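You operate a simulated robot arm through the tools that you are given. There is no shell and no other tool. Be economical: measure what you need, move in short steps, check, and stop when the job is done.

You run a simulated two-armed robot. Do the job below in one go: nothing can be reset, and whatever is moved stays where it is left.

JOB
Take the rag from the packing table top and lay it out flat on the disc bench top.
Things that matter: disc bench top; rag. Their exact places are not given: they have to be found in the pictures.

Only the result counts: the job must be done as asked and must still hold three seconds after the hand-in. Knocking over, shifting, dropping, spilling or breaking anything else fails it.

ROBOT AND FRAMES
Two 6-joint arms with two-finger parallel grippers on one trunk, on a base that drives. Base frame: it is fixed to the floor where the robot stands at the start and does not move with it; the origin is under the middle of the robot, x ahead of it, y to its left, z up; the surface under the hand at the start is at about z = 0.824. Units: m, degrees, N and s.
The left shoulder is at the start at [0.06, 0.187, 1.047], the right one opposite. With the tool pointing down near the work surface each hand reaches from about 0.28 to 0.64 m from the robot's upright axis, wherever it stands, measured 20 degrees to its own side. Places, roughly: disc bench top [-1.7, -0.6, 0.8]. Payload 1.57 kg a hand.
The tool frame of a hand sits at the grasp point between the pads (the TCP): z along the fingers, y along the line on which they close. The tips reach 0.03 m beyond it. Largest opening 0.11 m; finger width 0.024, thickness 0.012; the body of the gripper, 0.048 by 0.112 m, starts 0.078 m behind the TCP.
Orientation is that of the tool frame in the base frame, as a unit quaternion [w, x, y, z]. With the fingers straight down and closing along the base's y, the tool's x points along the base's -x, its y along +y and its z along -z.

CONTROLS
- The arms move only by the tool arm_command. It takes "left_moves", "right_moves" or both (then of equal length, played together; a hand with none holds still); each is a list of rows, each a list of 3 entries, a list of its own where there are three numbers: the shift along the base's x, y, z in units of 500 mm (1.0 is 500 mm), then the turn, a rotation vector about the base's x, y, z in units of 60 degrees (1.0 is 60 degrees), then the gripper command, from -1 (fully open) to 1 (shut), values between in proportion. In form: [[[x, y, z], [ax, ay, az], gripper], ...]. A call has 1 to 20 rows; each row is the pose to reach, as a shift and turn from the pose commanded when the call began. A call with a number of a shift or a turn outside -1 to 1 is refused whole. Each row takes 0.2 s and may step no farther than 0.05 m and 8.6 degrees from the row before; otherwise, or with a gripper value out of range, the whole call is refused. A pose out of reach is approached as far as the arm can. The call stops where the force on the tool passes 40 N (or 10 N more than at its start, if that is more) or the arm is blocked; 0.2 s more then pass. Each finger travels about 0.153 m/s and halts on what it meets, pressing with about 40 N; the grip force reading is that of the motor and also rises with nothing between the fingers. The clock runs only during rows and for 0.2 s after the last one: add rows that repeat a pose to give the fingers time. The reply holds the time, the measured pose of the TCP, the force on the tool along the base axes, the opening and the grip force, in the units named above and with some noise, with the torque about the TCP (base axes, N m) and any sound that the robot's microphone picked up, and new pictures: "pictures" is both (left out), scene, wrist or none (wrist: the cameras of the hands that moved).
- Cameras (640 x 400 px; columns grow to the right, rows downward): "scene" is now at [0.0128, 0.0125, 1.5941]; the picture's right is [0.19, -0.98, 0.00], its down [-0.78, -0.15, -0.61] and it looks along [0.60, 0.12, -0.79] (base axes); focal length 274 px, centre (320, 200). "left" rides on the left gripper at [0.07, -0.016, -0.141] in its tool frame; the picture's right is [0.23, 0.97, 0.00], its down [-0.86, 0.20, -0.48] and it looks along [-0.47, 0.11, 0.88] (tool axes); focal length 222 px, centre (320, 200). "right" rides on the right gripper at [0.07, 0.016, -0.141] in its tool frame; the picture's right is [-0.23, 0.97, 0.00], its down [-0.86, -0.20, -0.48] and it looks along [-0.47, -0.11, 0.88] (tool axes); focal length 222 px, centre (320, 200).
- lift_body(by): slides the trunk up (or, below 0, down) by that many m; the arms and the scene camera ride with it, the base frame stays. It gives what a move gives, with no picture.
- steer(legs): drives the robot by 1 to 6 legs, each [ahead, left, turn to the left] in m, m and degrees, along the robot's own axes; the way and the turn of a leg run together, so that a leg with both is an arc; at most 1.5 m and 180 degrees a leg. The arms and the cameras ride along, it lands a little off, and it stops where it bumps. It gives what a move gives, and a new picture of the scene camera.
- pan_tilt(pan, tilt): turns the head with the scene camera to pan (to the left, within 86 degrees either way) and tilt (down, from -29 to 69), counted from straight ahead of the robot. It gives what a move gives, and a new picture of the scene camera.
- probe_pixels(camera, pixels): for up to 12 pixels [column, row] of the newest picture of that camera ("zoom" is the newest enlarged one), the place [x, y, z] in the base frame of the surface seen there, good to about 0.002 m, but the place of the scene camera against the robot may be out by one fixed shift of up to 0.012 m in any direction. No time passes.
- enlarge(camera, box): a new picture of the part [left, top, right, bottom] of that camera's present view, enlarged. No time passes.
- close_job(): hands the job in; it is judged then, once.

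Work in short steps. Measure before you move; look again where a grasp or a placing could have gone wrong, and mend it. You have 80 turns and 260 pictures in all, those below and enlarged ones among them. Open the grippers and draw the arms clear of the work before you hand the job in, unless the task says otherwise; then end with one line.

The tools are called after "Request:" as name(argument=value, ...) on one line, values as JSON. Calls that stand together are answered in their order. arm_command: Moves the arms, as the interface text tells. Its arguments: {"type":"object","properties":{"left_moves":{"type":"array","items":{"type":"array"}},"right_moves":{"type":"array","items":{"type":"array"}},"pictures":{"type":"string","enum":["both","scene","wrist","none"]}},"required":[]} The other tools are called the same way: lift_body (by) slides the trunk up or down; steer (legs) drives the base; pan_tilt (pan, tilt) turns the head that bears the scene camera; probe_pixels (camera, pixels) gives the place of the surface under pixels of a picture; enlarge (camera, box) takes an enlarged picture of a part of a camera's view; close_job () hands the job in.

At the start:

```text
t: 0.0
left_tcp_pos: [0.4263, 0.2737, 1.0152]
left_tcp_rot: [0.0, 0.0, 1.0, -0.001]
left_wrist_force: [-0.3, -0.1, 0.0]
left_moment: [-0.01, 0.01, 0.01]
left_width: 0.1099
left_grasp_force: 0.0
right_tcp_pos: [0.4469, -0.1387, 1.002]
right_tcp_rot: [0.0, 0.0, 1.0, 0.001]
right_wrist_force: [0.1, 0.6, 0.1]
right_moment: [0.0, 0.0, -0.02]
right_width: 0.1103
right_grasp_force: 0.1
trunk travel left (down, up): [-0.675, 0.315]
robot x, y, heading: [-0.0008, 0.0022, -0.3]
head pan, tilt: [11.1, 52.3]
```

scene: 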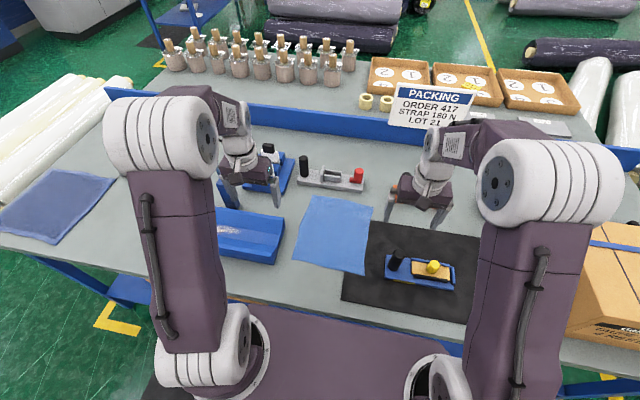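
right: 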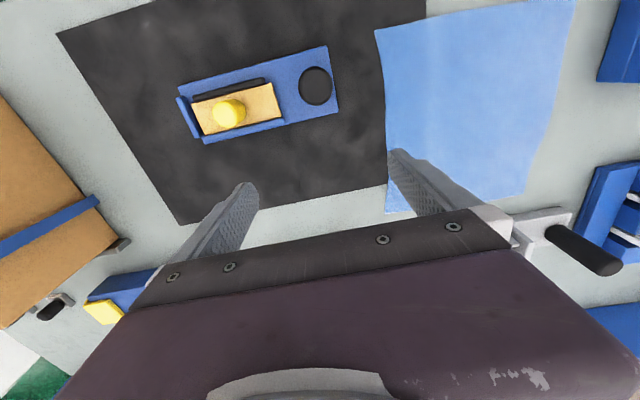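
left: 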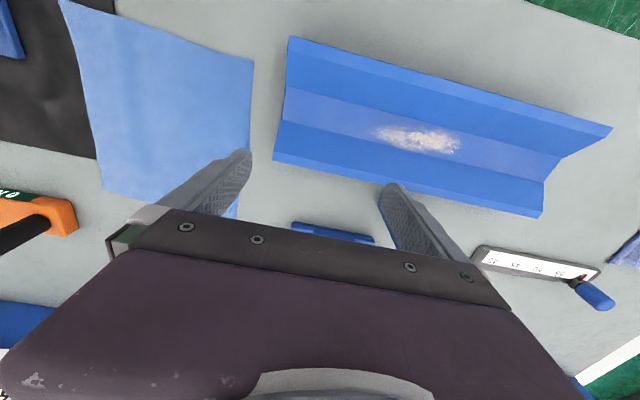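

The light blue cloth at scene (335,233) looks like the rag. I measure its corners and surroundings.

Request:
probe_pixels(camera="scene", pixels=[[312, 196], [373, 206], [363, 273], [293, 257], [335, 233], [285, 280], [57, 205], [400, 225], [345, 300], [395, 185]])

Request:
enlarge(camera="scene", box=[200, 130, 480, 310])

Request:
probe_pixels(camera="left", pixels=[[62, 2], [253, 60], [238, 215], [105, 190], [160, 100], [270, 80], [285, 60]])

```text
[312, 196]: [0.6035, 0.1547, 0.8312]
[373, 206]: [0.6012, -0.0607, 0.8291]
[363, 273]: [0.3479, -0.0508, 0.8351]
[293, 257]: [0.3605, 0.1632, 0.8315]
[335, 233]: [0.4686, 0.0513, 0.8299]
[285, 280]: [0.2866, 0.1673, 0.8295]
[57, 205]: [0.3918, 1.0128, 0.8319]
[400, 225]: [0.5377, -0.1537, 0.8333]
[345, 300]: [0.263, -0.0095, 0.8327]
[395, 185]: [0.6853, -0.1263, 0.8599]
```

```text
2.22 times, centred on (340, 220) of scene
```

zoom: 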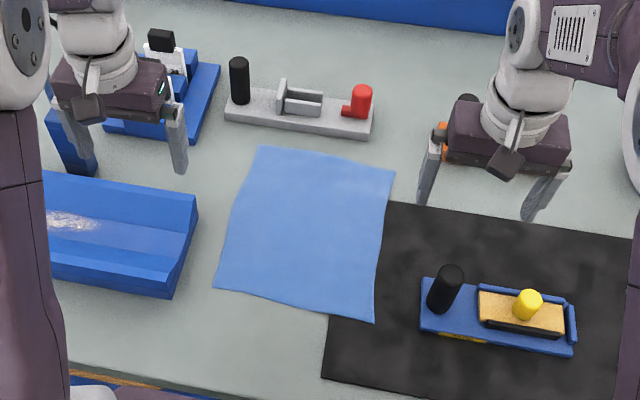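

```text
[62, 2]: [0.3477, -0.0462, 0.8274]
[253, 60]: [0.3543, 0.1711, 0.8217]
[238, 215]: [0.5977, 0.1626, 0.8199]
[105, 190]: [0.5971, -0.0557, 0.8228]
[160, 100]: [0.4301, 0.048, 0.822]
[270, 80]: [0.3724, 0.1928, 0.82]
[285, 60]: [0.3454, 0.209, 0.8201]
```

The rag spans x 0.35–0.60, y −0.05–0.17. Before grasping, I look toward the disc bench to see what it's like.

Request:
pan_tilt(pan=-86, tilt=25)

Request:
pan_tilt(pan=86, tilt=25)

```text
t: 1.7
left_tcp_pos: [0.4253, 0.273, 1.0135]
left_tcp_rot: [-0.001, 0.0, 1.0, 0.0]
left_wrist_force: [0.8, 0.6, -0.5]
left_moment: [-0.03, 0.0, -0.02]
left_width: 0.11
left_grasp_force: 0.1
right_tcp_pos: [0.4472, -0.1406, 1.0004]
right_tcp_rot: [0.0, 0.0, 1.0, -0.001]
right_wrist_force: [0.6, 0.1, -0.2]
right_moment: [0.05, 0.02, -0.04]
right_width: 0.1099
right_grasp_force: 0.1
trunk travel left (down, up): [-0.675, 0.315]
robot x, y, heading: [0.0006, 0.003, 0.1]
head pan, tilt: [-85.9, 25.0]
```

scene: 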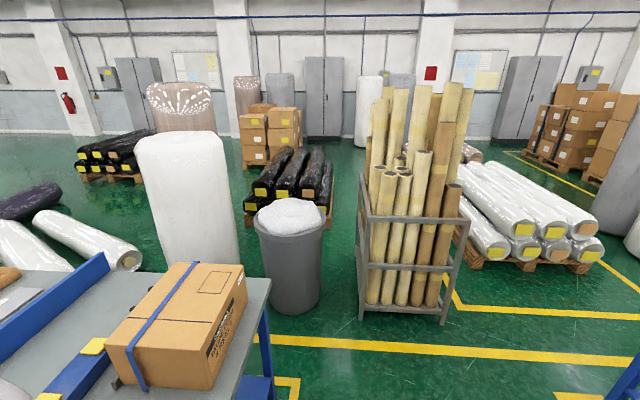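

```text
t: 4.3
left_tcp_pos: [0.4252, 0.2728, 1.0147]
left_tcp_rot: [0.001, 0.0, 1.0, 0.0]
left_wrist_force: [0.1, 0.3, 0.3]
left_moment: [0.0, 0.01, 0.01]
left_width: 0.1098
left_grasp_force: 0.2
right_tcp_pos: [0.4471, -0.1407, 1.0014]
right_tcp_rot: [0.0, 0.0, 1.0, 0.0]
right_wrist_force: [0.2, -0.2, -0.1]
right_moment: [0.04, 0.05, 0.01]
right_width: 0.1096
right_grasp_force: 0.0
trunk travel left (down, up): [-0.675, 0.315]
robot x, y, heading: [-0.0025, -0.0001, 0.1]
head pan, tilt: [85.9, 25.0]
```

scene: 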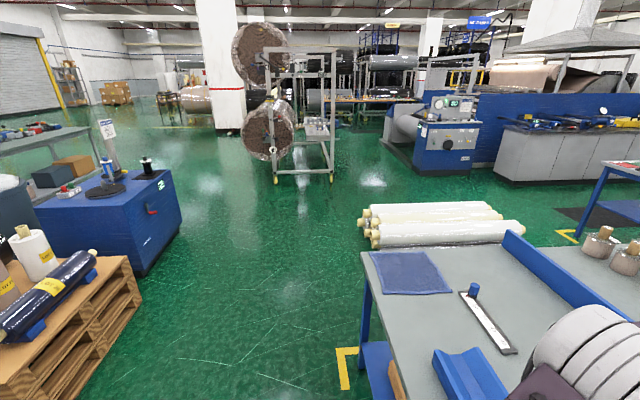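

There is a second blue piece at (412,272) on the table; I enlarge it to decide which is the rag.

Request:
enlarge(camera="scene", box=[350, 230, 520, 340])

Request:
probe_pixels(camera="scene", pixels=[[369, 252], [380, 294], [452, 291], [430, 252], [410, 272]])

Request:
enlarge(camera="left", box=[0, 0, 280, 220])

```text
3.64 times, centred on (435, 285) of scene
```

zoom: 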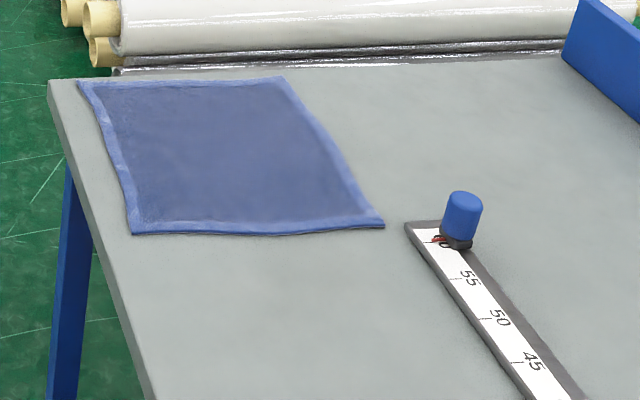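

```text
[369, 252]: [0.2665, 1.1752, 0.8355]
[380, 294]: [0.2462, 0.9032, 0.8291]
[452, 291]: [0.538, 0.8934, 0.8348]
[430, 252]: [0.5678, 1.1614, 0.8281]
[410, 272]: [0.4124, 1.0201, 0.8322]
```

```text
1.82 times, centred on (140, 110) of left
```

zoom: 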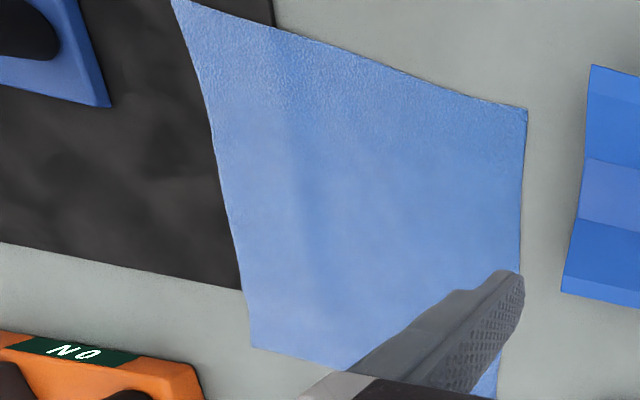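

The plain light blue piece in front looks like a wiping rag, the dark hemmed one may be something else. I back off and turn to see both the dark piece and the bench behind.

Request:
steer(legs=[[-0.4, 0, 0]])

Request:
pan_tilt(pan=60, tilt=25)

Request:
enlarge(camera="scene", box=[320, 200, 640, 400])

Request:
pan_tilt(pan=-86, tilt=25)

```text
t: 6.8
left_tcp_pos: [0.0238, 0.2733, 1.0158]
left_tcp_rot: [0.0, 0.001, 1.0, 0.0]
left_wrist_force: [0.4, -0.1, 0.5]
left_moment: [0.0, 0.01, 0.0]
left_width: 0.1099
left_grasp_force: 0.1
right_tcp_pos: [0.0461, -0.1413, 1.0007]
right_tcp_rot: [-0.001, 0.001, 1.0, 0.001]
right_wrist_force: [-0.1, 0.4, -0.8]
right_moment: [-0.01, 0.0, 0.01]
right_width: 0.11
right_grasp_force: 0.0
trunk travel left (down, up): [-0.675, 0.315]
robot x, y, heading: [-0.4016, 0.004, 0.0]
head pan, tilt: [85.9, 25.0]
```

scene: 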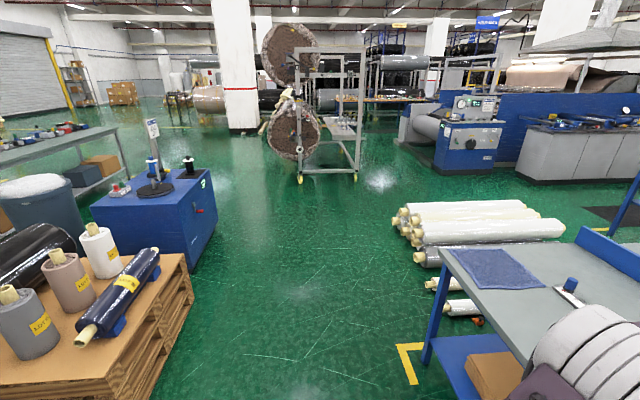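

```text
t: 7.7
left_tcp_pos: [0.0266, 0.2725, 1.0147]
left_tcp_rot: [0.0, 0.002, 1.0, 0.0]
left_wrist_force: [0.7, 0.1, -0.2]
left_moment: [0.0, -0.02, -0.02]
left_width: 0.11
left_grasp_force: 0.0
right_tcp_pos: [0.0458, -0.1403, 1.001]
right_tcp_rot: [0.0, 0.001, 1.0, 0.001]
right_wrist_force: [-0.4, 0.3, -0.3]
right_moment: [0.0, 0.01, -0.01]
right_width: 0.1102
right_grasp_force: 0.0
trunk travel left (down, up): [-0.675, 0.315]
robot x, y, heading: [-0.3966, 0.001, -0.1]
head pan, tilt: [60.0, 25.0]
```

scene: 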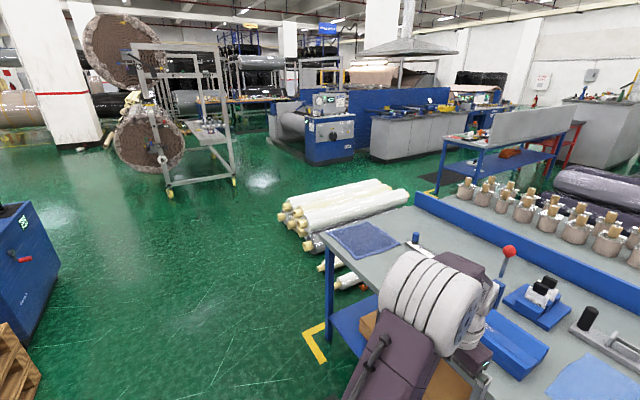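

```text
2.00 times, centred on (480, 300) of scene
```

zoom: 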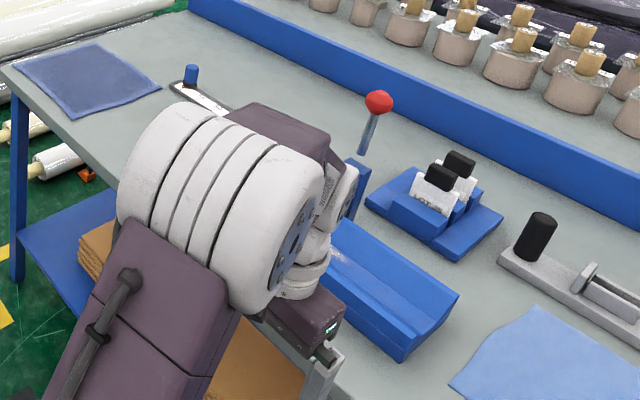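

```text
t: 10.0
left_tcp_pos: [0.0237, 0.2729, 1.0147]
left_tcp_rot: [0.0, 0.001, 1.0, 0.001]
left_wrist_force: [-0.4, -0.1, 0.3]
left_moment: [-0.01, 0.01, 0.01]
left_width: 0.1098
left_grasp_force: 0.1
right_tcp_pos: [0.0456, -0.1415, 1.0001]
right_tcp_rot: [0.0, 0.0, 1.0, 0.0]
right_wrist_force: [-0.4, 0.4, 0.6]
right_moment: [-0.01, 0.01, 0.01]
right_width: 0.1103
right_grasp_force: 0.1
trunk travel left (down, up): [-0.675, 0.315]
robot x, y, heading: [-0.4014, 0.0025, -0.0]
head pan, tilt: [-85.9, 25.0]
```

scene: 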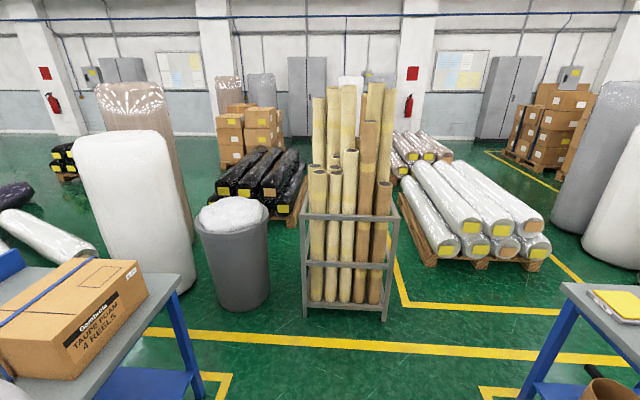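

The disc bench is at the lower right of this view. I turn right 90° with the head panned further to see it.

Request:
steer(legs=[[0, 0, -90]])

Request:
pan_tilt(pan=-70, tilt=35)

```text
t: 14.2
left_tcp_pos: [-0.1272, -0.4237, 1.0143]
left_tcp_rot: [0.0, 0.707, 0.708, 0.0]
left_wrist_force: [-0.5, 0.3, -0.3]
left_moment: [-0.01, -0.01, -0.01]
left_width: 0.1103
left_grasp_force: 0.0
right_tcp_pos: [-0.5406, -0.4469, 1.0016]
right_tcp_rot: [0.0, 0.706, 0.708, 0.0]
right_wrist_force: [0.1, 0.4, 0.1]
right_moment: [0.01, 0.01, -0.01]
right_width: 0.1101
right_grasp_force: 0.0
trunk travel left (down, up): [-0.675, 0.315]
robot x, y, heading: [-0.4035, 0.0002, -90.0]
head pan, tilt: [-85.9, 25.0]
```

scene: 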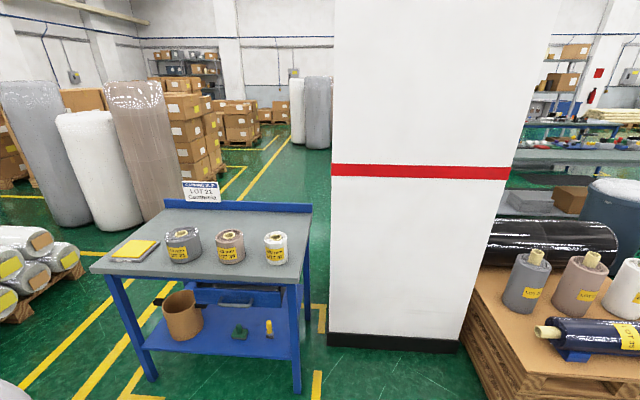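

```text
t: 15.0
left_tcp_pos: [-0.1277, -0.4255, 1.0154]
left_tcp_rot: [0.001, 0.706, 0.708, 0.0]
left_wrist_force: [0.3, -0.5, 0.5]
left_moment: [0.0, -0.01, 0.01]
left_width: 0.11
left_grasp_force: 0.1
right_tcp_pos: [-0.5401, -0.4473, 1.0005]
right_tcp_rot: [0.0, 0.707, 0.708, 0.0]
right_wrist_force: [-0.6, 0.9, -0.7]
right_moment: [0.03, -0.01, 0.03]
right_width: 0.1101
right_grasp_force: 0.1
trunk travel left (down, up): [-0.675, 0.315]
robot x, y, heading: [-0.4043, -0.0006, -90.1]
head pan, tilt: [-70.0, 35.0]
```

scene: 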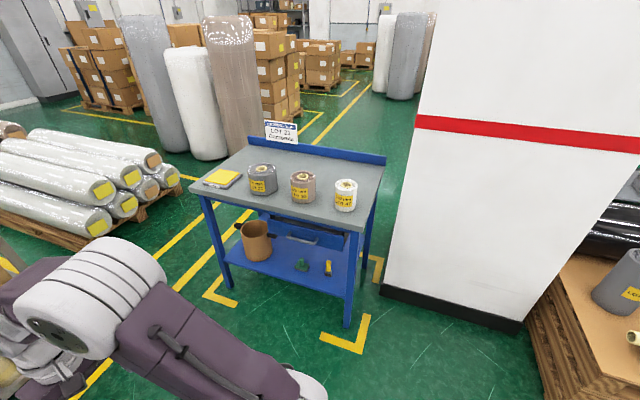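

Found the bench with items; measure its outline and item positions.

Request:
enlarge(camera="scene", box=[180, 110, 400, 250])

Request:
probe_pixels(camera="scene", pixels=[[192, 191], [357, 229], [382, 168], [247, 148], [206, 184], [231, 187], [240, 173], [262, 195], [302, 202], [345, 210]])

```text
2.86 times, centred on (290, 180) of scene
```

zoom: 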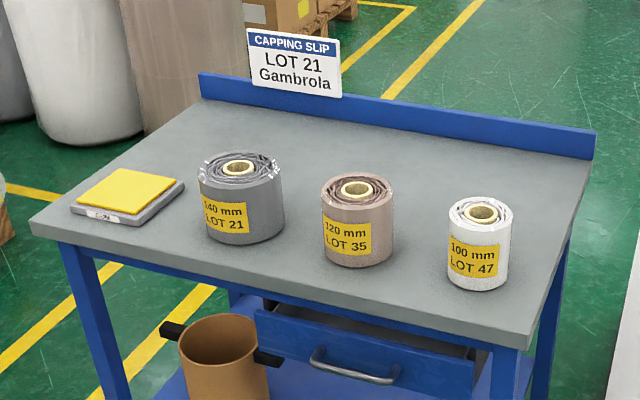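

```text
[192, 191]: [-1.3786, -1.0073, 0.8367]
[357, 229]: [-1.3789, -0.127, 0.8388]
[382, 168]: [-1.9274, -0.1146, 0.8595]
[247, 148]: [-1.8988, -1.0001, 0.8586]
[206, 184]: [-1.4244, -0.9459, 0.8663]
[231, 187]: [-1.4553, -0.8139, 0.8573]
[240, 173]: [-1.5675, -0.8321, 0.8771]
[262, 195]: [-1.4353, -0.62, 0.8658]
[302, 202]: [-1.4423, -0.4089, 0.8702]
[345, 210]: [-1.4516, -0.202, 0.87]
```

I probe the floor and objects around the bench, and the item extents.

Request:
probe_pixels(camera="zoom", pixels=[[240, 168], [240, 153], [283, 190], [357, 188], [357, 174], [480, 212], [480, 197], [135, 170], [185, 180], [300, 85], [205, 100], [590, 160]])

Request:
probe_pixels(camera="scene", pixels=[[210, 158], [240, 140], [178, 150], [98, 232], [60, 250], [165, 205], [385, 290], [420, 110], [330, 110], [390, 130], [350, 135], [280, 150]])

```text
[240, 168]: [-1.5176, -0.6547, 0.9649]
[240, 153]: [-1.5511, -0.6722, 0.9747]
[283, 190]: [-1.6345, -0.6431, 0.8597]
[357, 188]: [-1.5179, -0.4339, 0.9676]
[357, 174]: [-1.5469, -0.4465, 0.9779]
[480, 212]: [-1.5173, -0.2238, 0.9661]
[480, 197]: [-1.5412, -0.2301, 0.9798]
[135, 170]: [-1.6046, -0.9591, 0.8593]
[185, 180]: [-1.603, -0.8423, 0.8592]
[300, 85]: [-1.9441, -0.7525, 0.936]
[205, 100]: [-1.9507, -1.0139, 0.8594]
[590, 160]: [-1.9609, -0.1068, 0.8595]
```

```text
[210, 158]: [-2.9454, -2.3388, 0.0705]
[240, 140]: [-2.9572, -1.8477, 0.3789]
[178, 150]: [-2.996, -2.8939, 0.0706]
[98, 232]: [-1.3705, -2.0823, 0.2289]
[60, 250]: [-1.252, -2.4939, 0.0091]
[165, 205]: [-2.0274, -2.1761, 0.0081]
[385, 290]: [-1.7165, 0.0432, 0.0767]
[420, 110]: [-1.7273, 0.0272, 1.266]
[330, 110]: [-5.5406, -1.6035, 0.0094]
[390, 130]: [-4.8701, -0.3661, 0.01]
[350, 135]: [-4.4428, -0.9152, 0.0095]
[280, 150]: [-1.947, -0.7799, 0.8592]
```

Bench free strip is behind the rolls (x ≈ −1.62…−1.92, z≈0.85); floor behind the bench (x<−1.96) is free, so I'll lay from behind it. First return to the rag with trunk raised.

Request:
lift_body(by=0.2)

Request:
steer(legs=[[0, 0, 90]])

Request:
pan_tilt(pan=0, tilt=50)

Request:
steer(legs=[[0.4, 0.055, 0]])

```text
t: 17.2
left_tcp_pos: [-0.1279, -0.4244, 1.2146]
left_tcp_rot: [0.0, 0.707, 0.707, 0.0]
left_wrist_force: [0.1, 0.3, 0.5]
left_moment: [0.03, 0.0, -0.01]
left_width: 0.1102
left_grasp_force: 0.1
right_tcp_pos: [-0.5412, -0.4465, 1.2013]
right_tcp_rot: [-0.001, 0.707, 0.708, 0.0]
right_wrist_force: [0.2, 0.4, -0.4]
right_moment: [0.01, 0.01, 0.0]
right_width: 0.1099
right_grasp_force: 0.0
trunk travel left (down, up): [-0.875, 0.115]
robot x, y, heading: [-0.4043, -0.003, -90.0]
head pan, tilt: [-70.0, 35.0]
```

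```text
t: 21.4
left_tcp_pos: [0.0211, 0.2772, 1.2159]
left_tcp_rot: [0.0, -0.005, 1.0, -0.001]
left_wrist_force: [-0.2, 0.0, 0.1]
left_moment: [0.0, -0.03, -0.01]
left_width: 0.1101
left_grasp_force: 0.0
right_tcp_pos: [0.0471, -0.1361, 1.2003]
right_tcp_rot: [0.0, -0.005, 1.0, 0.0]
right_wrist_force: [0.3, 0.0, 0.6]
right_moment: [0.02, 0.01, 0.02]
right_width: 0.1099
right_grasp_force: 0.0
trunk travel left (down, up): [-0.875, 0.115]
robot x, y, heading: [-0.4011, 0.0002, 0.7]
head pan, tilt: [-70.0, 35.0]
```

scene: 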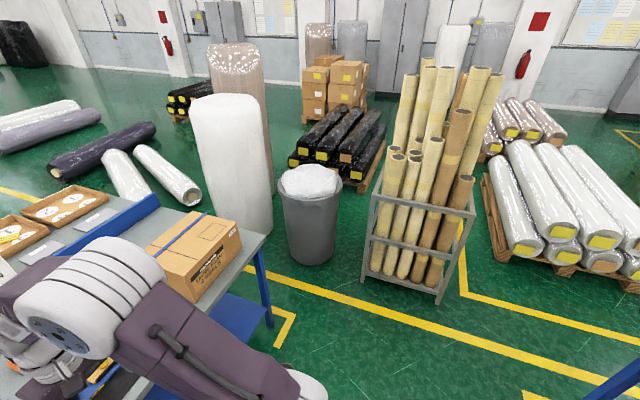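

```text
t: 22.9
left_tcp_pos: [0.0213, 0.2778, 1.2153]
left_tcp_rot: [0.0, -0.005, 1.0, 0.0]
left_wrist_force: [0.0, -0.2, 0.1]
left_moment: [-0.02, 0.0, -0.02]
left_width: 0.1101
left_grasp_force: 0.0
right_tcp_pos: [0.0463, -0.1349, 1.2006]
right_tcp_rot: [0.0, -0.005, 1.0, 0.0]
right_wrist_force: [0.1, 0.2, -0.2]
right_moment: [0.03, -0.05, 0.01]
right_width: 0.1102
right_grasp_force: 0.1
trunk travel left (down, up): [-0.875, 0.115]
robot x, y, heading: [-0.3994, 0.001, 0.7]
head pan, tilt: [0.0, 50.0]
```

scene: 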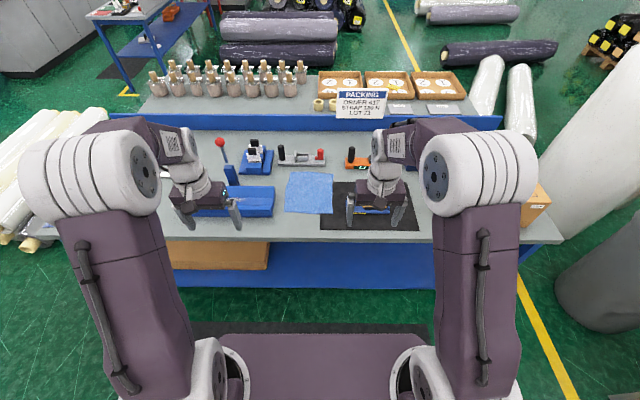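

```text
t: 25.4
left_tcp_pos: [0.4166, 0.3424, 1.2146]
left_tcp_rot: [0.002, -0.009, 1.0, 0.0]
left_wrist_force: [0.4, 0.3, -0.1]
left_moment: [0.0, -0.06, -0.03]
left_width: 0.1098
left_grasp_force: 0.0
right_tcp_pos: [0.4453, -0.0709, 1.2008]
right_tcp_rot: [0.001, -0.01, 1.0, 0.0]
right_wrist_force: [-0.5, 0.3, 0.0]
right_moment: [0.04, -0.04, 0.0]
right_width: 0.1101
right_grasp_force: 0.1
trunk travel left (down, up): [-0.875, 0.115]
robot x, y, heading: [-0.0017, 0.0594, 0.9]
head pan, tilt: [0.0, 50.0]
```

scene: 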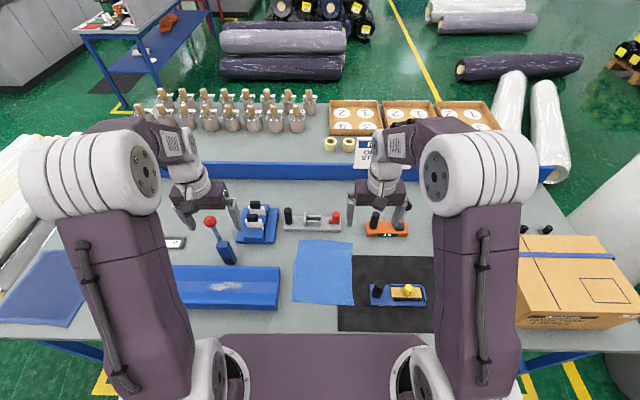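

Now positioned. I rotate both hands 60° (cameras outward) while moving toward the rag's near corners, high above.

Request:
arm_command(left_moves=[[[-0.01, -0.05, 0], [0, 0, -0.125], -1], [[-0.02, -0.1, 0], [0, 0, -0.25], -1], [[-0.03, -0.15, 0], [0, 0, -0.375], -1], [[-0.04, -0.2, 0], [0, 0, -0.5], -1], [[-0.05, -0.25, 0], [0, 0, -0.625], -1], [[-0.06, -0.3, 0], [0, 0, -0.75], -1], [[-0.07, -0.35, 0], [0, 0, -0.875], -1], [[-0.074, -0.394, 0], [0, 0, -1.0], -1]], right_moves=[[[-0.015, 0.01, 0], [0, 0, 0.125], -1], [[-0.03, 0.02, 0], [0, 0, 0.25], -1], [[-0.045, 0.03, 0], [0, 0, 0.375], -1], [[-0.06, 0.04, 0], [0, 0, 0.5], -1], [[-0.08, 0.05, 0], [0, 0, 0.625], -1], [[-0.1, 0.06, 0], [0, 0, 0.75], -1], [[-0.12, 0.07, 0], [0, 0, 0.875], -1], [[-0.13, 0.085, 0], [0, 0, 1.0], -1]], pictures="none")

Request:
arm_command(left_moves=[[[0, 0, 0], [0, 0, -0.125], -1], [[0, 0, 0], [0, 0, -0.25], -1], [[0, 0, 0], [0, 0, -0.375], -1], [[0, 0, 0], [0, 0, -0.5], -1]], right_moves=[[[0, 0, 0], [0, 0, 0.125], -1], [[0, 0, 0], [0, 0, 0.25], -1], [[0, 0, 0], [0, 0, 0.375], -1], [[0, 0, 0], [0, 0, 0.47], -1]])

```text
t: 27.2
left_tcp_pos: [0.3813, 0.1453, 1.2154]
left_tcp_rot: [0.001, 0.493, 0.87, 0.0]
left_wrist_force: [-0.7, -0.8, 0.2]
left_moment: [0.03, 0.03, -0.01]
left_width: 0.11
left_grasp_force: 0.1
right_tcp_pos: [0.3814, -0.0278, 1.2024]
right_tcp_rot: [0.0, -0.509, 0.861, 0.0]
right_wrist_force: [0.5, 0.5, -0.1]
right_moment: [0.0, 0.03, 0.01]
right_width: 0.1102
right_grasp_force: 0.1
trunk travel left (down, up): [-0.875, 0.115]
robot x, y, heading: [-0.0037, 0.0627, 0.9]
head pan, tilt: [0.0, 50.0]
```

```text
t: 28.2
left_tcp_pos: [0.3803, 0.1459, 1.2142]
left_tcp_rot: [0.0, 0.702, 0.713, 0.0]
left_wrist_force: [-0.2, -0.5, 0.8]
left_moment: [0.01, 0.04, 0.02]
left_width: 0.1097
left_grasp_force: 0.1
right_tcp_pos: [0.3819, -0.0268, 1.1996]
right_tcp_rot: [0.0, -0.703, 0.711, 0.001]
right_wrist_force: [0.5, 0.1, 0.1]
right_moment: [-0.01, 0.0, 0.0]
right_width: 0.1098
right_grasp_force: 0.1
trunk travel left (down, up): [-0.875, 0.115]
robot x, y, heading: [-0.0032, 0.0611, 0.8]
head pan, tilt: [0.0, 50.0]
```

scene: 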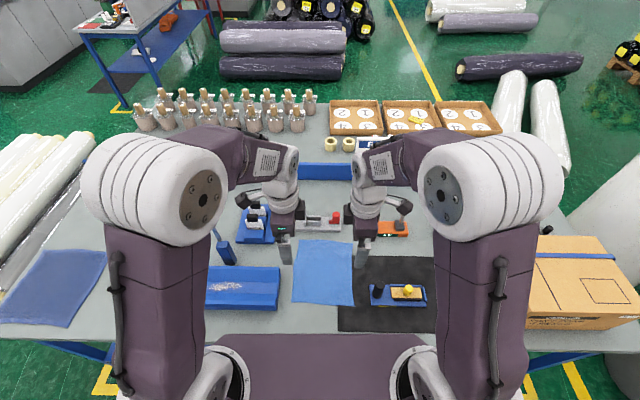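
right: 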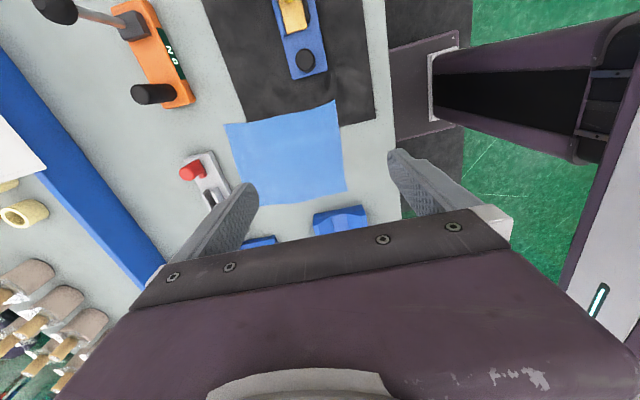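
left: 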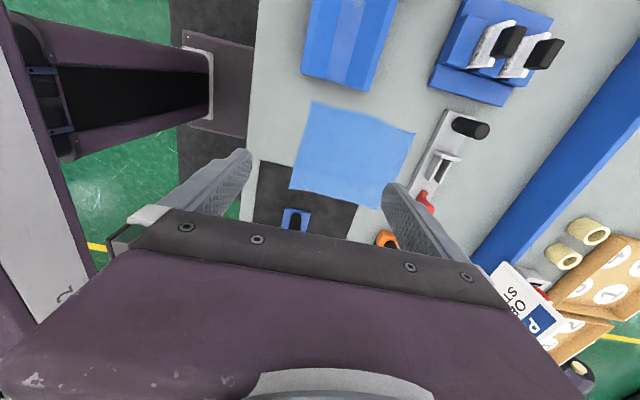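

Clear views of the cloth. I probe its corners in both wrist pictures.

Request:
probe_pixels(camera="left", pixels=[[313, 102], [413, 131], [376, 208], [291, 187], [340, 150], [300, 145], [275, 130]])

Request:
probe_pixels(camera="right", pixels=[[226, 126], [334, 102], [346, 189], [262, 204], [300, 150], [345, 145], [360, 150]])

```text
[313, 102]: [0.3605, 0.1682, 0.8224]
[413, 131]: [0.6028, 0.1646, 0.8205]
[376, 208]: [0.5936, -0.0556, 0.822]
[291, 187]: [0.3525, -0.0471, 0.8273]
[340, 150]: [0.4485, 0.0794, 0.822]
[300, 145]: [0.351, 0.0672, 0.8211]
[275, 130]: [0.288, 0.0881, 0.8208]
```

```text
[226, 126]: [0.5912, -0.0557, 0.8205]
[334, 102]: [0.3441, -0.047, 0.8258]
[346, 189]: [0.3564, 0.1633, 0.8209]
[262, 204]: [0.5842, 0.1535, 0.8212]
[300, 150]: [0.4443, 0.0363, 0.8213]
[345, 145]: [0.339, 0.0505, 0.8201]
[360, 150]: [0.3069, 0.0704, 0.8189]
```

Near edge is at x≈0.356 (left) and 0.349 (right, on the mat). I lower the trunk and bring both hands just above with 0.04 opening.

Request:
lift_body(by=-0.2)

Request:
arm_command(left_moves=[[[0.01, -0.005, -0.09], [0, 0, 0], 0.27], [[0.02, -0.01, -0.17], [0, 0, 0], 0.27], [[0.024, -0.01, -0.25], [0, 0, 0], 0.27], [[0.024, -0.01, -0.288], [0, 0, 0], 0.27]], right_moves=[[[0.004, 0.002, -0.08], [0, 0, 0], 0.27], [[0.006, 0.004, -0.16], [0, 0, 0], 0.27], [[0.006, 0.004, -0.22], [0, 0, 0], 0.27], [[0.006, 0.004, -0.252], [0, 0, 0], 0.27]])

```text
t: 30.3
left_tcp_pos: [0.3808, 0.1453, 1.0141]
left_tcp_rot: [0.0, 0.701, 0.713, -0.001]
left_wrist_force: [0.1, -0.8, 0.6]
left_moment: [-0.02, 0.01, 0.02]
left_width: 0.1099
left_grasp_force: 0.0
right_tcp_pos: [0.3812, -0.0276, 1.0]
right_tcp_rot: [-0.001, -0.703, 0.712, 0.0]
right_wrist_force: [1.0, 0.6, -1.2]
right_moment: [-0.02, -0.02, 0.03]
right_width: 0.11
right_grasp_force: 0.1
trunk travel left (down, up): [-0.675, 0.315]
robot x, y, heading: [-0.0023, 0.0589, 1.0]
head pan, tilt: [0.0, 50.0]
```

```text
t: 31.3
left_tcp_pos: [0.3946, 0.1408, 0.8694]
left_tcp_rot: [0.0, 0.701, 0.713, 0.0]
left_wrist_force: [-0.3, 0.4, -0.2]
left_moment: [0.01, 0.03, 0.02]
left_width: 0.0402
left_grasp_force: 0.0
right_tcp_pos: [0.3856, -0.0263, 0.8735]
right_tcp_rot: [-0.001, -0.703, 0.711, 0.0]
right_wrist_force: [0.5, -0.4, -0.1]
right_moment: [0.05, 0.01, 0.0]
right_width: 0.0404
right_grasp_force: 0.1
trunk travel left (down, up): [-0.675, 0.315]
robot x, y, heading: [-0.0017, 0.0642, 1.0]
head pan, tilt: [0.0, 50.0]
```

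scene: 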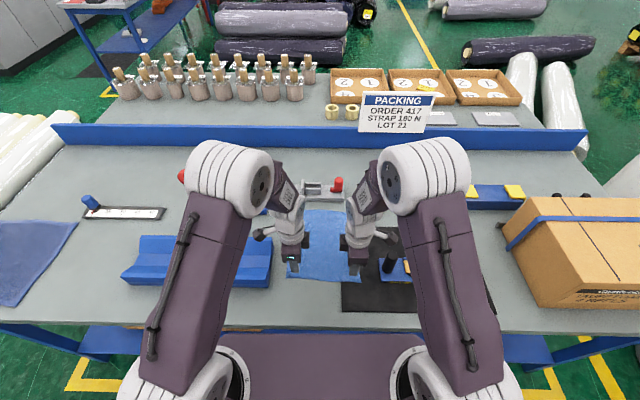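
right: 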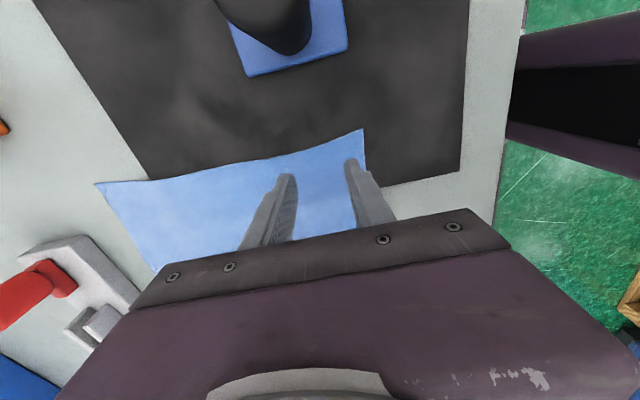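
left: 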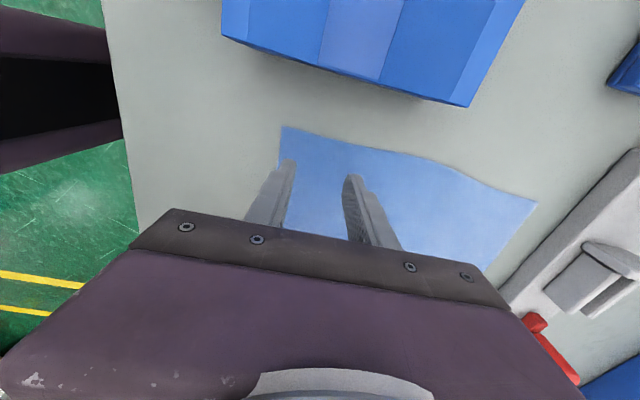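

Both hands straddle cloth inside the edge. I lower to near contact and read forces.

Request:
arm_command(left_moves=[[[0, 0, -0.02], [0, 0, 0], 0.27], [[0, 0, -0.03], [0, 0, 0], 0.27], [[0, 0, -0.034], [0, 0, 0], 0.27], [[0, 0, -0.034], [0, 0, 0], 0.27]], right_moves=[[[0, 0, -0.02], [0, 0, 0], 0.27], [[0, 0, -0.03], [0, 0, 0], 0.27], [[0, 0, -0.034], [0, 0, 0], 0.27], [[0, 0, -0.034], [0, 0, 0], 0.27]], pictures="none")

```text
t: 32.3
left_tcp_pos: [0.3934, 0.1402, 0.8548]
left_tcp_rot: [0.0, 0.701, 0.713, 0.0]
left_wrist_force: [0.4, -0.5, 0.6]
left_moment: [-0.01, -0.01, 0.0]
left_width: 0.04
left_grasp_force: 0.0
right_tcp_pos: [0.3841, -0.0267, 0.8571]
right_tcp_rot: [0.001, -0.703, 0.711, 0.0]
right_wrist_force: [-0.2, -0.6, -0.4]
right_moment: [-0.01, 0.01, 0.02]
right_width: 0.0404
right_grasp_force: 0.0
trunk travel left (down, up): [-0.675, 0.315]
robot x, y, heading: [-0.0018, 0.066, 0.9]
head pan, tilt: [0.0, 50.0]
```

No contact yet; down 3 mm in 1 mm steps on the left, 2 mm right.

Request:
arm_command(left_moves=[[[0, 0, -0.002], [0, 0, 0], 0.27], [[0, 0, -0.004], [0, 0, 0], 0.27], [[0, 0, -0.006], [0, 0, 0], 0.27], [[0, 0, -0.006], [0, 0, 0], 0.27]], right_moves=[[[0, 0, -0.002], [0, 0, 0], 0.27], [[0, 0, -0.004], [0, 0, 0], 0.27], [[0, 0, -0.004], [0, 0, 0], 0.27], [[0, 0, -0.004], [0, 0, 0], 0.27]], pictures="wrist")

```text
t: 33.3
left_tcp_pos: [0.3924, 0.1404, 0.8526]
left_tcp_rot: [0.001, 0.701, 0.713, 0.0]
left_wrist_force: [-0.7, -0.2, 1.6]
left_moment: [0.03, 0.06, 0.0]
left_width: 0.0402
left_grasp_force: 0.4
right_tcp_pos: [0.3848, -0.0253, 0.8554]
right_tcp_rot: [0.001, -0.702, 0.712, 0.0]
right_wrist_force: [1.3, -0.8, 7.9]
right_moment: [0.01, 0.09, -0.01]
right_width: 0.0401
right_grasp_force: 0.1
trunk travel left (down, up): [-0.675, 0.315]
robot x, y, heading: [-0.0016, 0.0637, 0.9]
head pan, tilt: [0.0, 50.0]
```

right: 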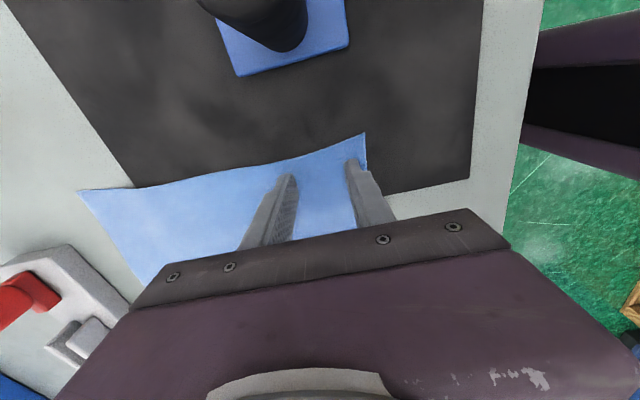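
left: 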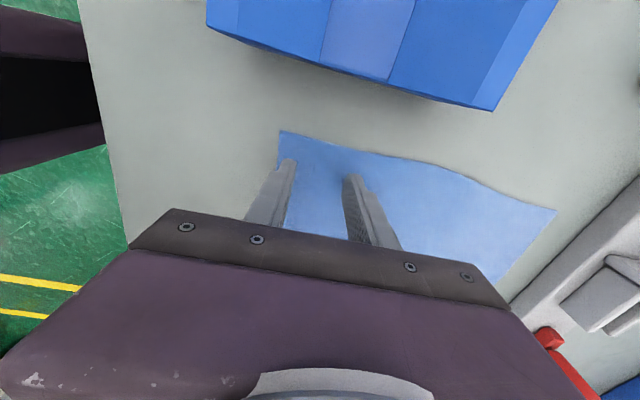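

Contact on both (left light, right 8 N). Press the left 1 mm more, then close both.

Request:
arm_command(left_moves=[[[0, 0, -0.002], [0, 0, 0], 0.27], [[0, 0, -0.002], [0, 0, 0], 0.5], [[0, 0, -0.002], [0, 0, 0], 0.7], [[0, 0, -0.002], [0, 0, 0], 0.9], [[0, 0, -0.002], [0, 0, 0], 1], [[0, 0, -0.002], [0, 0, 0], 1]], right_moves=[[[0, 0, 0], [0, 0, 0], 0.27], [[0, 0, 0], [0, 0, 0], 0.5], [[0, 0, 0], [0, 0, 0], 0.7], [[0, 0, 0], [0, 0, 0], 0.9], [[0, 0, 0], [0, 0, 0], 1], [[0, 0, 0], [0, 0, 0], 1]], pictures="wrist")

```text
t: 34.7
left_tcp_pos: [0.392, 0.1399, 0.8509]
left_tcp_rot: [0.001, 0.701, 0.714, 0.001]
left_wrist_force: [-3.1, 0.1, 26.7]
left_moment: [0.05, 0.27, 0.02]
left_width: 0.0022
left_grasp_force: 23.7
right_tcp_pos: [0.3824, -0.0268, 0.857]
right_tcp_rot: [0.001, -0.703, 0.711, -0.001]
right_wrist_force: [0.3, 0.2, 0.3]
right_moment: [0.04, 0.01, -0.02]
right_width: 0.0022
right_grasp_force: 23.6
trunk travel left (down, up): [-0.675, 0.315]
robot x, y, heading: [-0.0032, 0.0639, 1.1]
head pan, tilt: [0.0, 50.0]
```

right: 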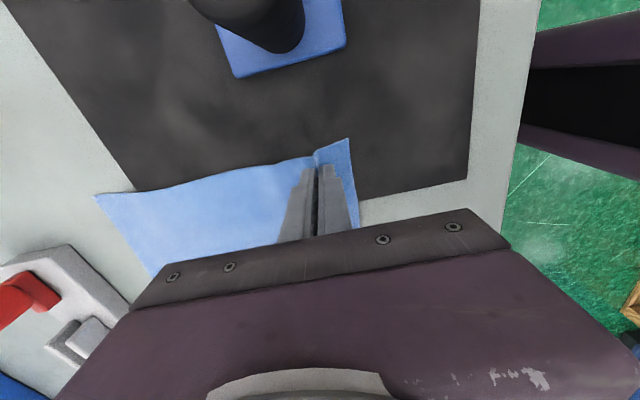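
left: 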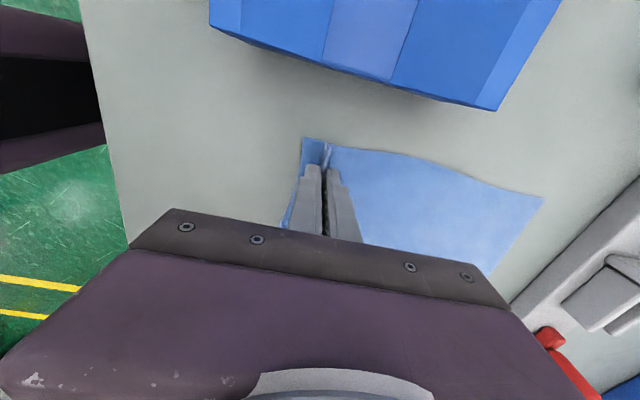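

Both grips show a gathered fold with width 2 mm. Lift slowly by 0.1 m and check.

Request:
arm_command(left_moves=[[[0, 0, 0.03], [0, 0, 0], 1], [[0, 0, 0.07], [0, 0, 0], 1], [[0, 0, 0.12], [0, 0, 0], 1], [[0, 0, 0.17], [0, 0, 0], 1], [[0, 0, 0.2], [0, 0, 0], 1]], right_moves=[[[0, 0, 0.03], [0, 0, 0], 1], [[0, 0, 0.07], [0, 0, 0], 1], [[0, 0, 0.12], [0, 0, 0], 1], [[0, 0, 0.17], [0, 0, 0], 1], [[0, 0, 0.2], [0, 0, 0], 1]])

```text
t: 35.9
left_tcp_pos: [0.3932, 0.1409, 0.9499]
left_tcp_rot: [0.0, 0.701, 0.713, 0.0]
left_wrist_force: [0.7, -0.2, -1.0]
left_moment: [-0.06, 0.04, 0.02]
left_width: 0.0022
left_grasp_force: 24.0
right_tcp_pos: [0.384, -0.0256, 0.9555]
right_tcp_rot: [0.0, -0.703, 0.711, 0.0]
right_wrist_force: [0.6, -0.3, -0.1]
right_moment: [0.01, -0.03, 0.01]
right_width: 0.0021
right_grasp_force: 23.9
trunk travel left (down, up): [-0.675, 0.315]
robot x, y, heading: [-0.0073, 0.0622, 1.1]
head pan, tilt: [0.0, 50.0]
```

scene: 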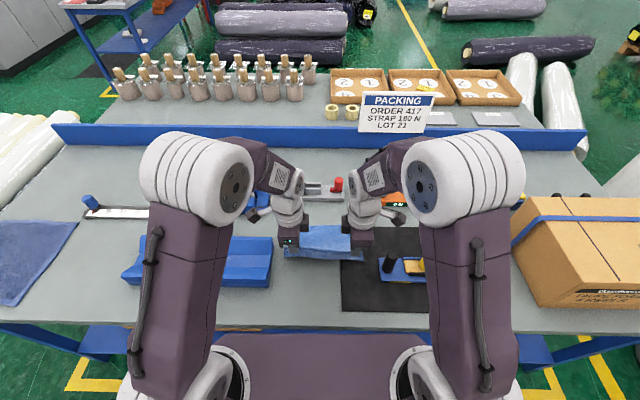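
right: 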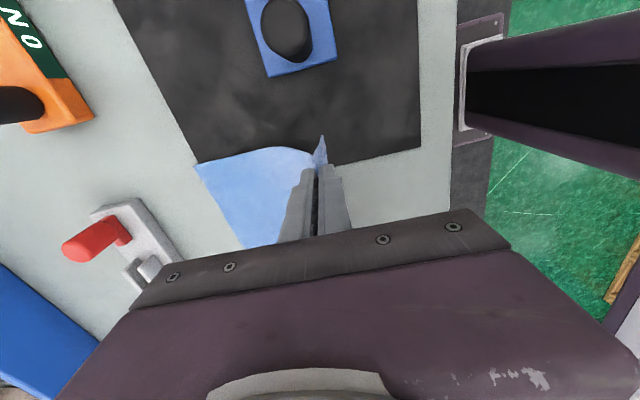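
left: 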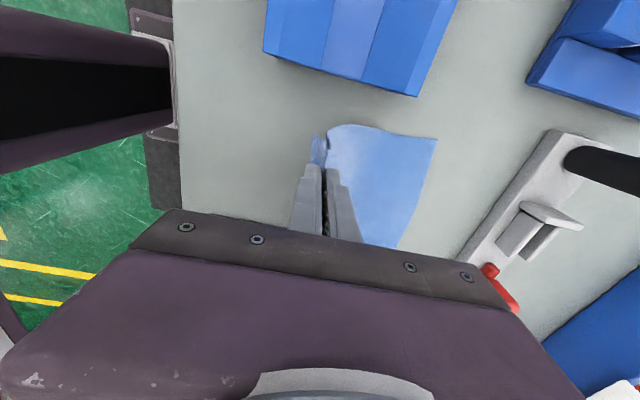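

Both hands hold the rag. I raise the trunk fully, back away, and look right to measure the passage.

Request:
lift_body(by=0.31)

Request:
steer(legs=[[-0.55, 0, 0]])

Request:
pan_tilt(pan=-86, tilt=40)

```text
t: 39.0
left_tcp_pos: [0.3934, 0.1404, 1.2597]
left_tcp_rot: [-0.001, 0.701, 0.713, 0.0]
left_wrist_force: [0.5, 0.6, 1.1]
left_moment: [-0.01, -0.03, -0.03]
left_width: 0.0021
left_grasp_force: 23.6
right_tcp_pos: [0.3833, -0.0253, 1.2654]
right_tcp_rot: [0.0, -0.703, 0.711, 0.0]
right_wrist_force: [0.0, -0.3, -0.5]
right_moment: [-0.01, 0.0, -0.02]
right_width: 0.0022
right_grasp_force: 23.8
trunk travel left (down, up): [-0.985, 0.005]
robot x, y, heading: [-0.0005, 0.0612, 0.9]
head pan, tilt: [0.0, 50.0]
```

```text
t: 42.2
left_tcp_pos: [-0.1518, 0.131, 1.2589]
left_tcp_rot: [0.0, 0.7, 0.714, -0.001]
left_wrist_force: [-0.5, 0.7, 0.4]
left_moment: [0.01, 0.03, -0.01]
left_width: 0.0024
left_grasp_force: 23.5
right_tcp_pos: [-0.1601, -0.0371, 1.2645]
right_tcp_rot: [0.0, -0.703, 0.711, 0.001]
right_wrist_force: [0.7, 0.0, -0.2]
right_moment: [-0.02, 0.0, -0.01]
right_width: 0.0022
right_grasp_force: 23.7
trunk travel left (down, up): [-0.985, 0.005]
robot x, y, heading: [-0.5452, 0.0537, 1.4]
head pan, tilt: [0.0, 50.0]
```

scene: 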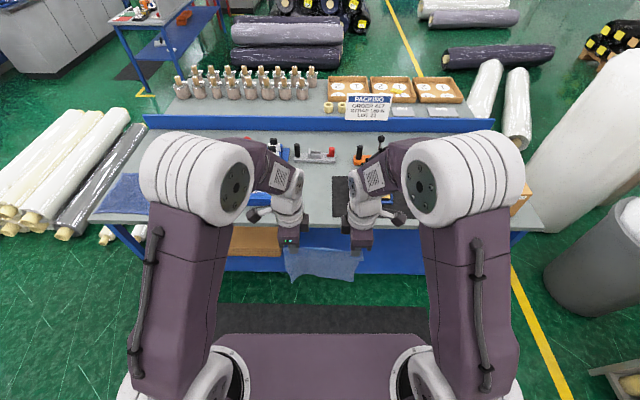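

```text
t: 43.8
left_tcp_pos: [-0.1544, 0.1303, 1.2591]
left_tcp_rot: [0.0, 0.7, 0.714, 0.0]
left_wrist_force: [-0.4, -0.1, -0.3]
left_moment: [0.0, 0.02, 0.01]
left_width: 0.0022
left_grasp_force: 23.4
right_tcp_pos: [-0.162, -0.0352, 1.2664]
right_tcp_rot: [0.0, -0.703, 0.711, -0.001]
right_wrist_force: [-0.1, -0.6, -0.9]
right_moment: [-0.01, 0.01, 0.0]
right_width: 0.0024
right_grasp_force: 23.5
trunk travel left (down, up): [-0.985, 0.005]
robot x, y, heading: [-0.5507, 0.0523, 1.1]
head pan, tilt: [-85.9, 40.0]
```

scene: 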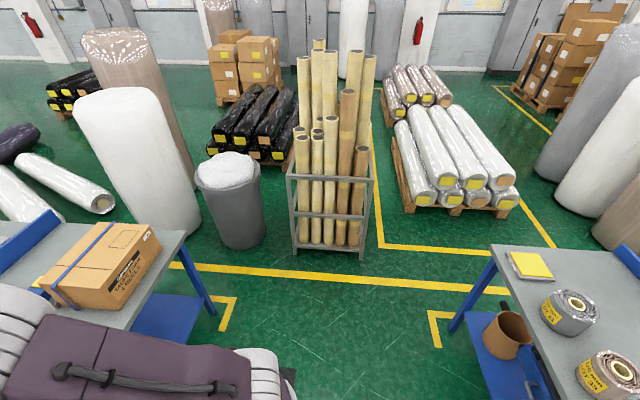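

The cloth hangs nicely. I probe the cart, pallet and bench corners for the route.

Request:
probe_pixels(camera="scene", pixels=[[365, 258], [372, 180], [293, 250], [404, 208], [512, 213], [496, 248], [452, 330], [545, 178], [560, 210], [600, 245], [440, 270], [560, 150]])

```text
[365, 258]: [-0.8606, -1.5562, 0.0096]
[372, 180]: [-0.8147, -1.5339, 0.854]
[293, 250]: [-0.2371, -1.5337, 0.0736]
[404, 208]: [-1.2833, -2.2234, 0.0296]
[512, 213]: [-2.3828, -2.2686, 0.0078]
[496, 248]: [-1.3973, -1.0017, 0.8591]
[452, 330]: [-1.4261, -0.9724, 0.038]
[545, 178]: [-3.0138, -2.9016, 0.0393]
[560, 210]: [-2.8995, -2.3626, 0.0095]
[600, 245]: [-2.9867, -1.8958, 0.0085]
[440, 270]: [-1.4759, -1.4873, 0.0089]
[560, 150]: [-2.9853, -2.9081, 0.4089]
```

Gap between bench corner and cart corner is ~0.78 m; I look down to measure the robot's own base width.

Request:
pan_tilt(pan=0, tilt=69)

Request:
probe_pixels(camera="scene", pixels=[[320, 300], [320, 250], [240, 300], [400, 300], [210, 390], [430, 390], [170, 350], [460, 350]])

```text
t: 45.4
left_tcp_pos: [-0.1548, 0.1304, 1.2599]
left_tcp_rot: [0.0, 0.7, 0.714, -0.001]
left_wrist_force: [0.1, -0.7, 0.2]
left_moment: [0.01, -0.01, -0.02]
left_width: 0.0024
left_grasp_force: 23.5
right_tcp_pos: [-0.1609, -0.0356, 1.2656]
right_tcp_rot: [0.0, -0.703, 0.712, -0.001]
right_wrist_force: [-0.9, 0.0, -0.4]
right_moment: [-0.02, -0.04, -0.01]
right_width: 0.0022
right_grasp_force: 24.4
trunk travel left (down, up): [-0.985, 0.005]
robot x, y, heading: [-0.5475, 0.0537, 1.1]
head pan, tilt: [0.0, 68.8]
```

scene: 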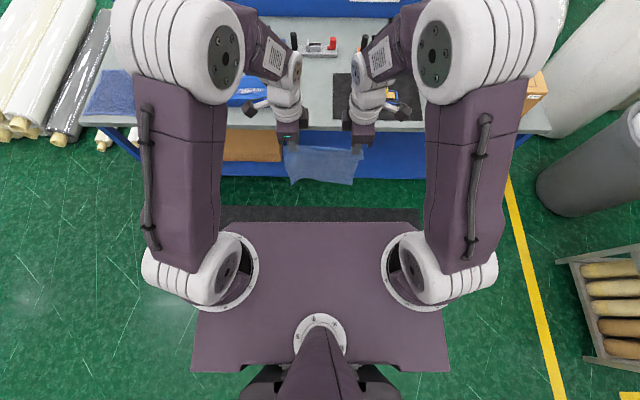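

```text
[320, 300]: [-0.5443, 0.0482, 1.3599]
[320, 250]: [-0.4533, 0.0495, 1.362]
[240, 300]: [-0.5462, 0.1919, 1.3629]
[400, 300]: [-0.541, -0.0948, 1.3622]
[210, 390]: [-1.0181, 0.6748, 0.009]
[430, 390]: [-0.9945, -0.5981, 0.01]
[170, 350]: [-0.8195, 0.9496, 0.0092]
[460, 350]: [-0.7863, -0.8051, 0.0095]
```

The dark strip at row 214 moves along with the robot—probably its base front. Probe it.

Request:
probe_pixels(camera="scene", pixels=[[320, 214], [320, 208], [226, 214], [414, 214], [222, 209], [418, 209], [320, 222], [300, 350]])

Request:
enlarge(camera="scene", box=[200, 130, 450, 280])

```text
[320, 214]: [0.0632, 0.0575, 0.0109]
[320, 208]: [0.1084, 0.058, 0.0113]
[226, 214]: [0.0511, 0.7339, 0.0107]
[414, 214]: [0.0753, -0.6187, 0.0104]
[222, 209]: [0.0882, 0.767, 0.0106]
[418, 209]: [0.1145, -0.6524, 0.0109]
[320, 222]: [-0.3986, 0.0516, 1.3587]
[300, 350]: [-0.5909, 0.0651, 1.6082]
```

```text
2.56 times, centred on (325, 205) of scene
```

zoom: 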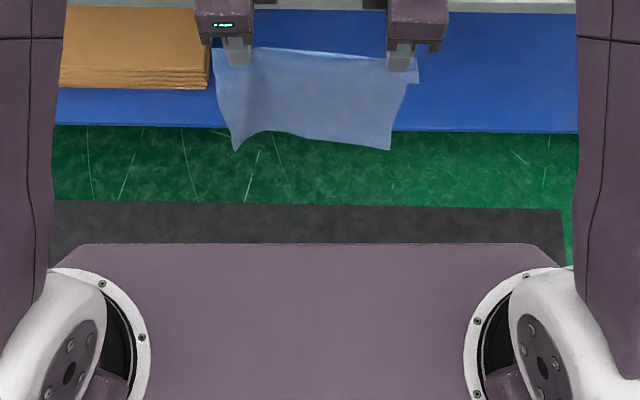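

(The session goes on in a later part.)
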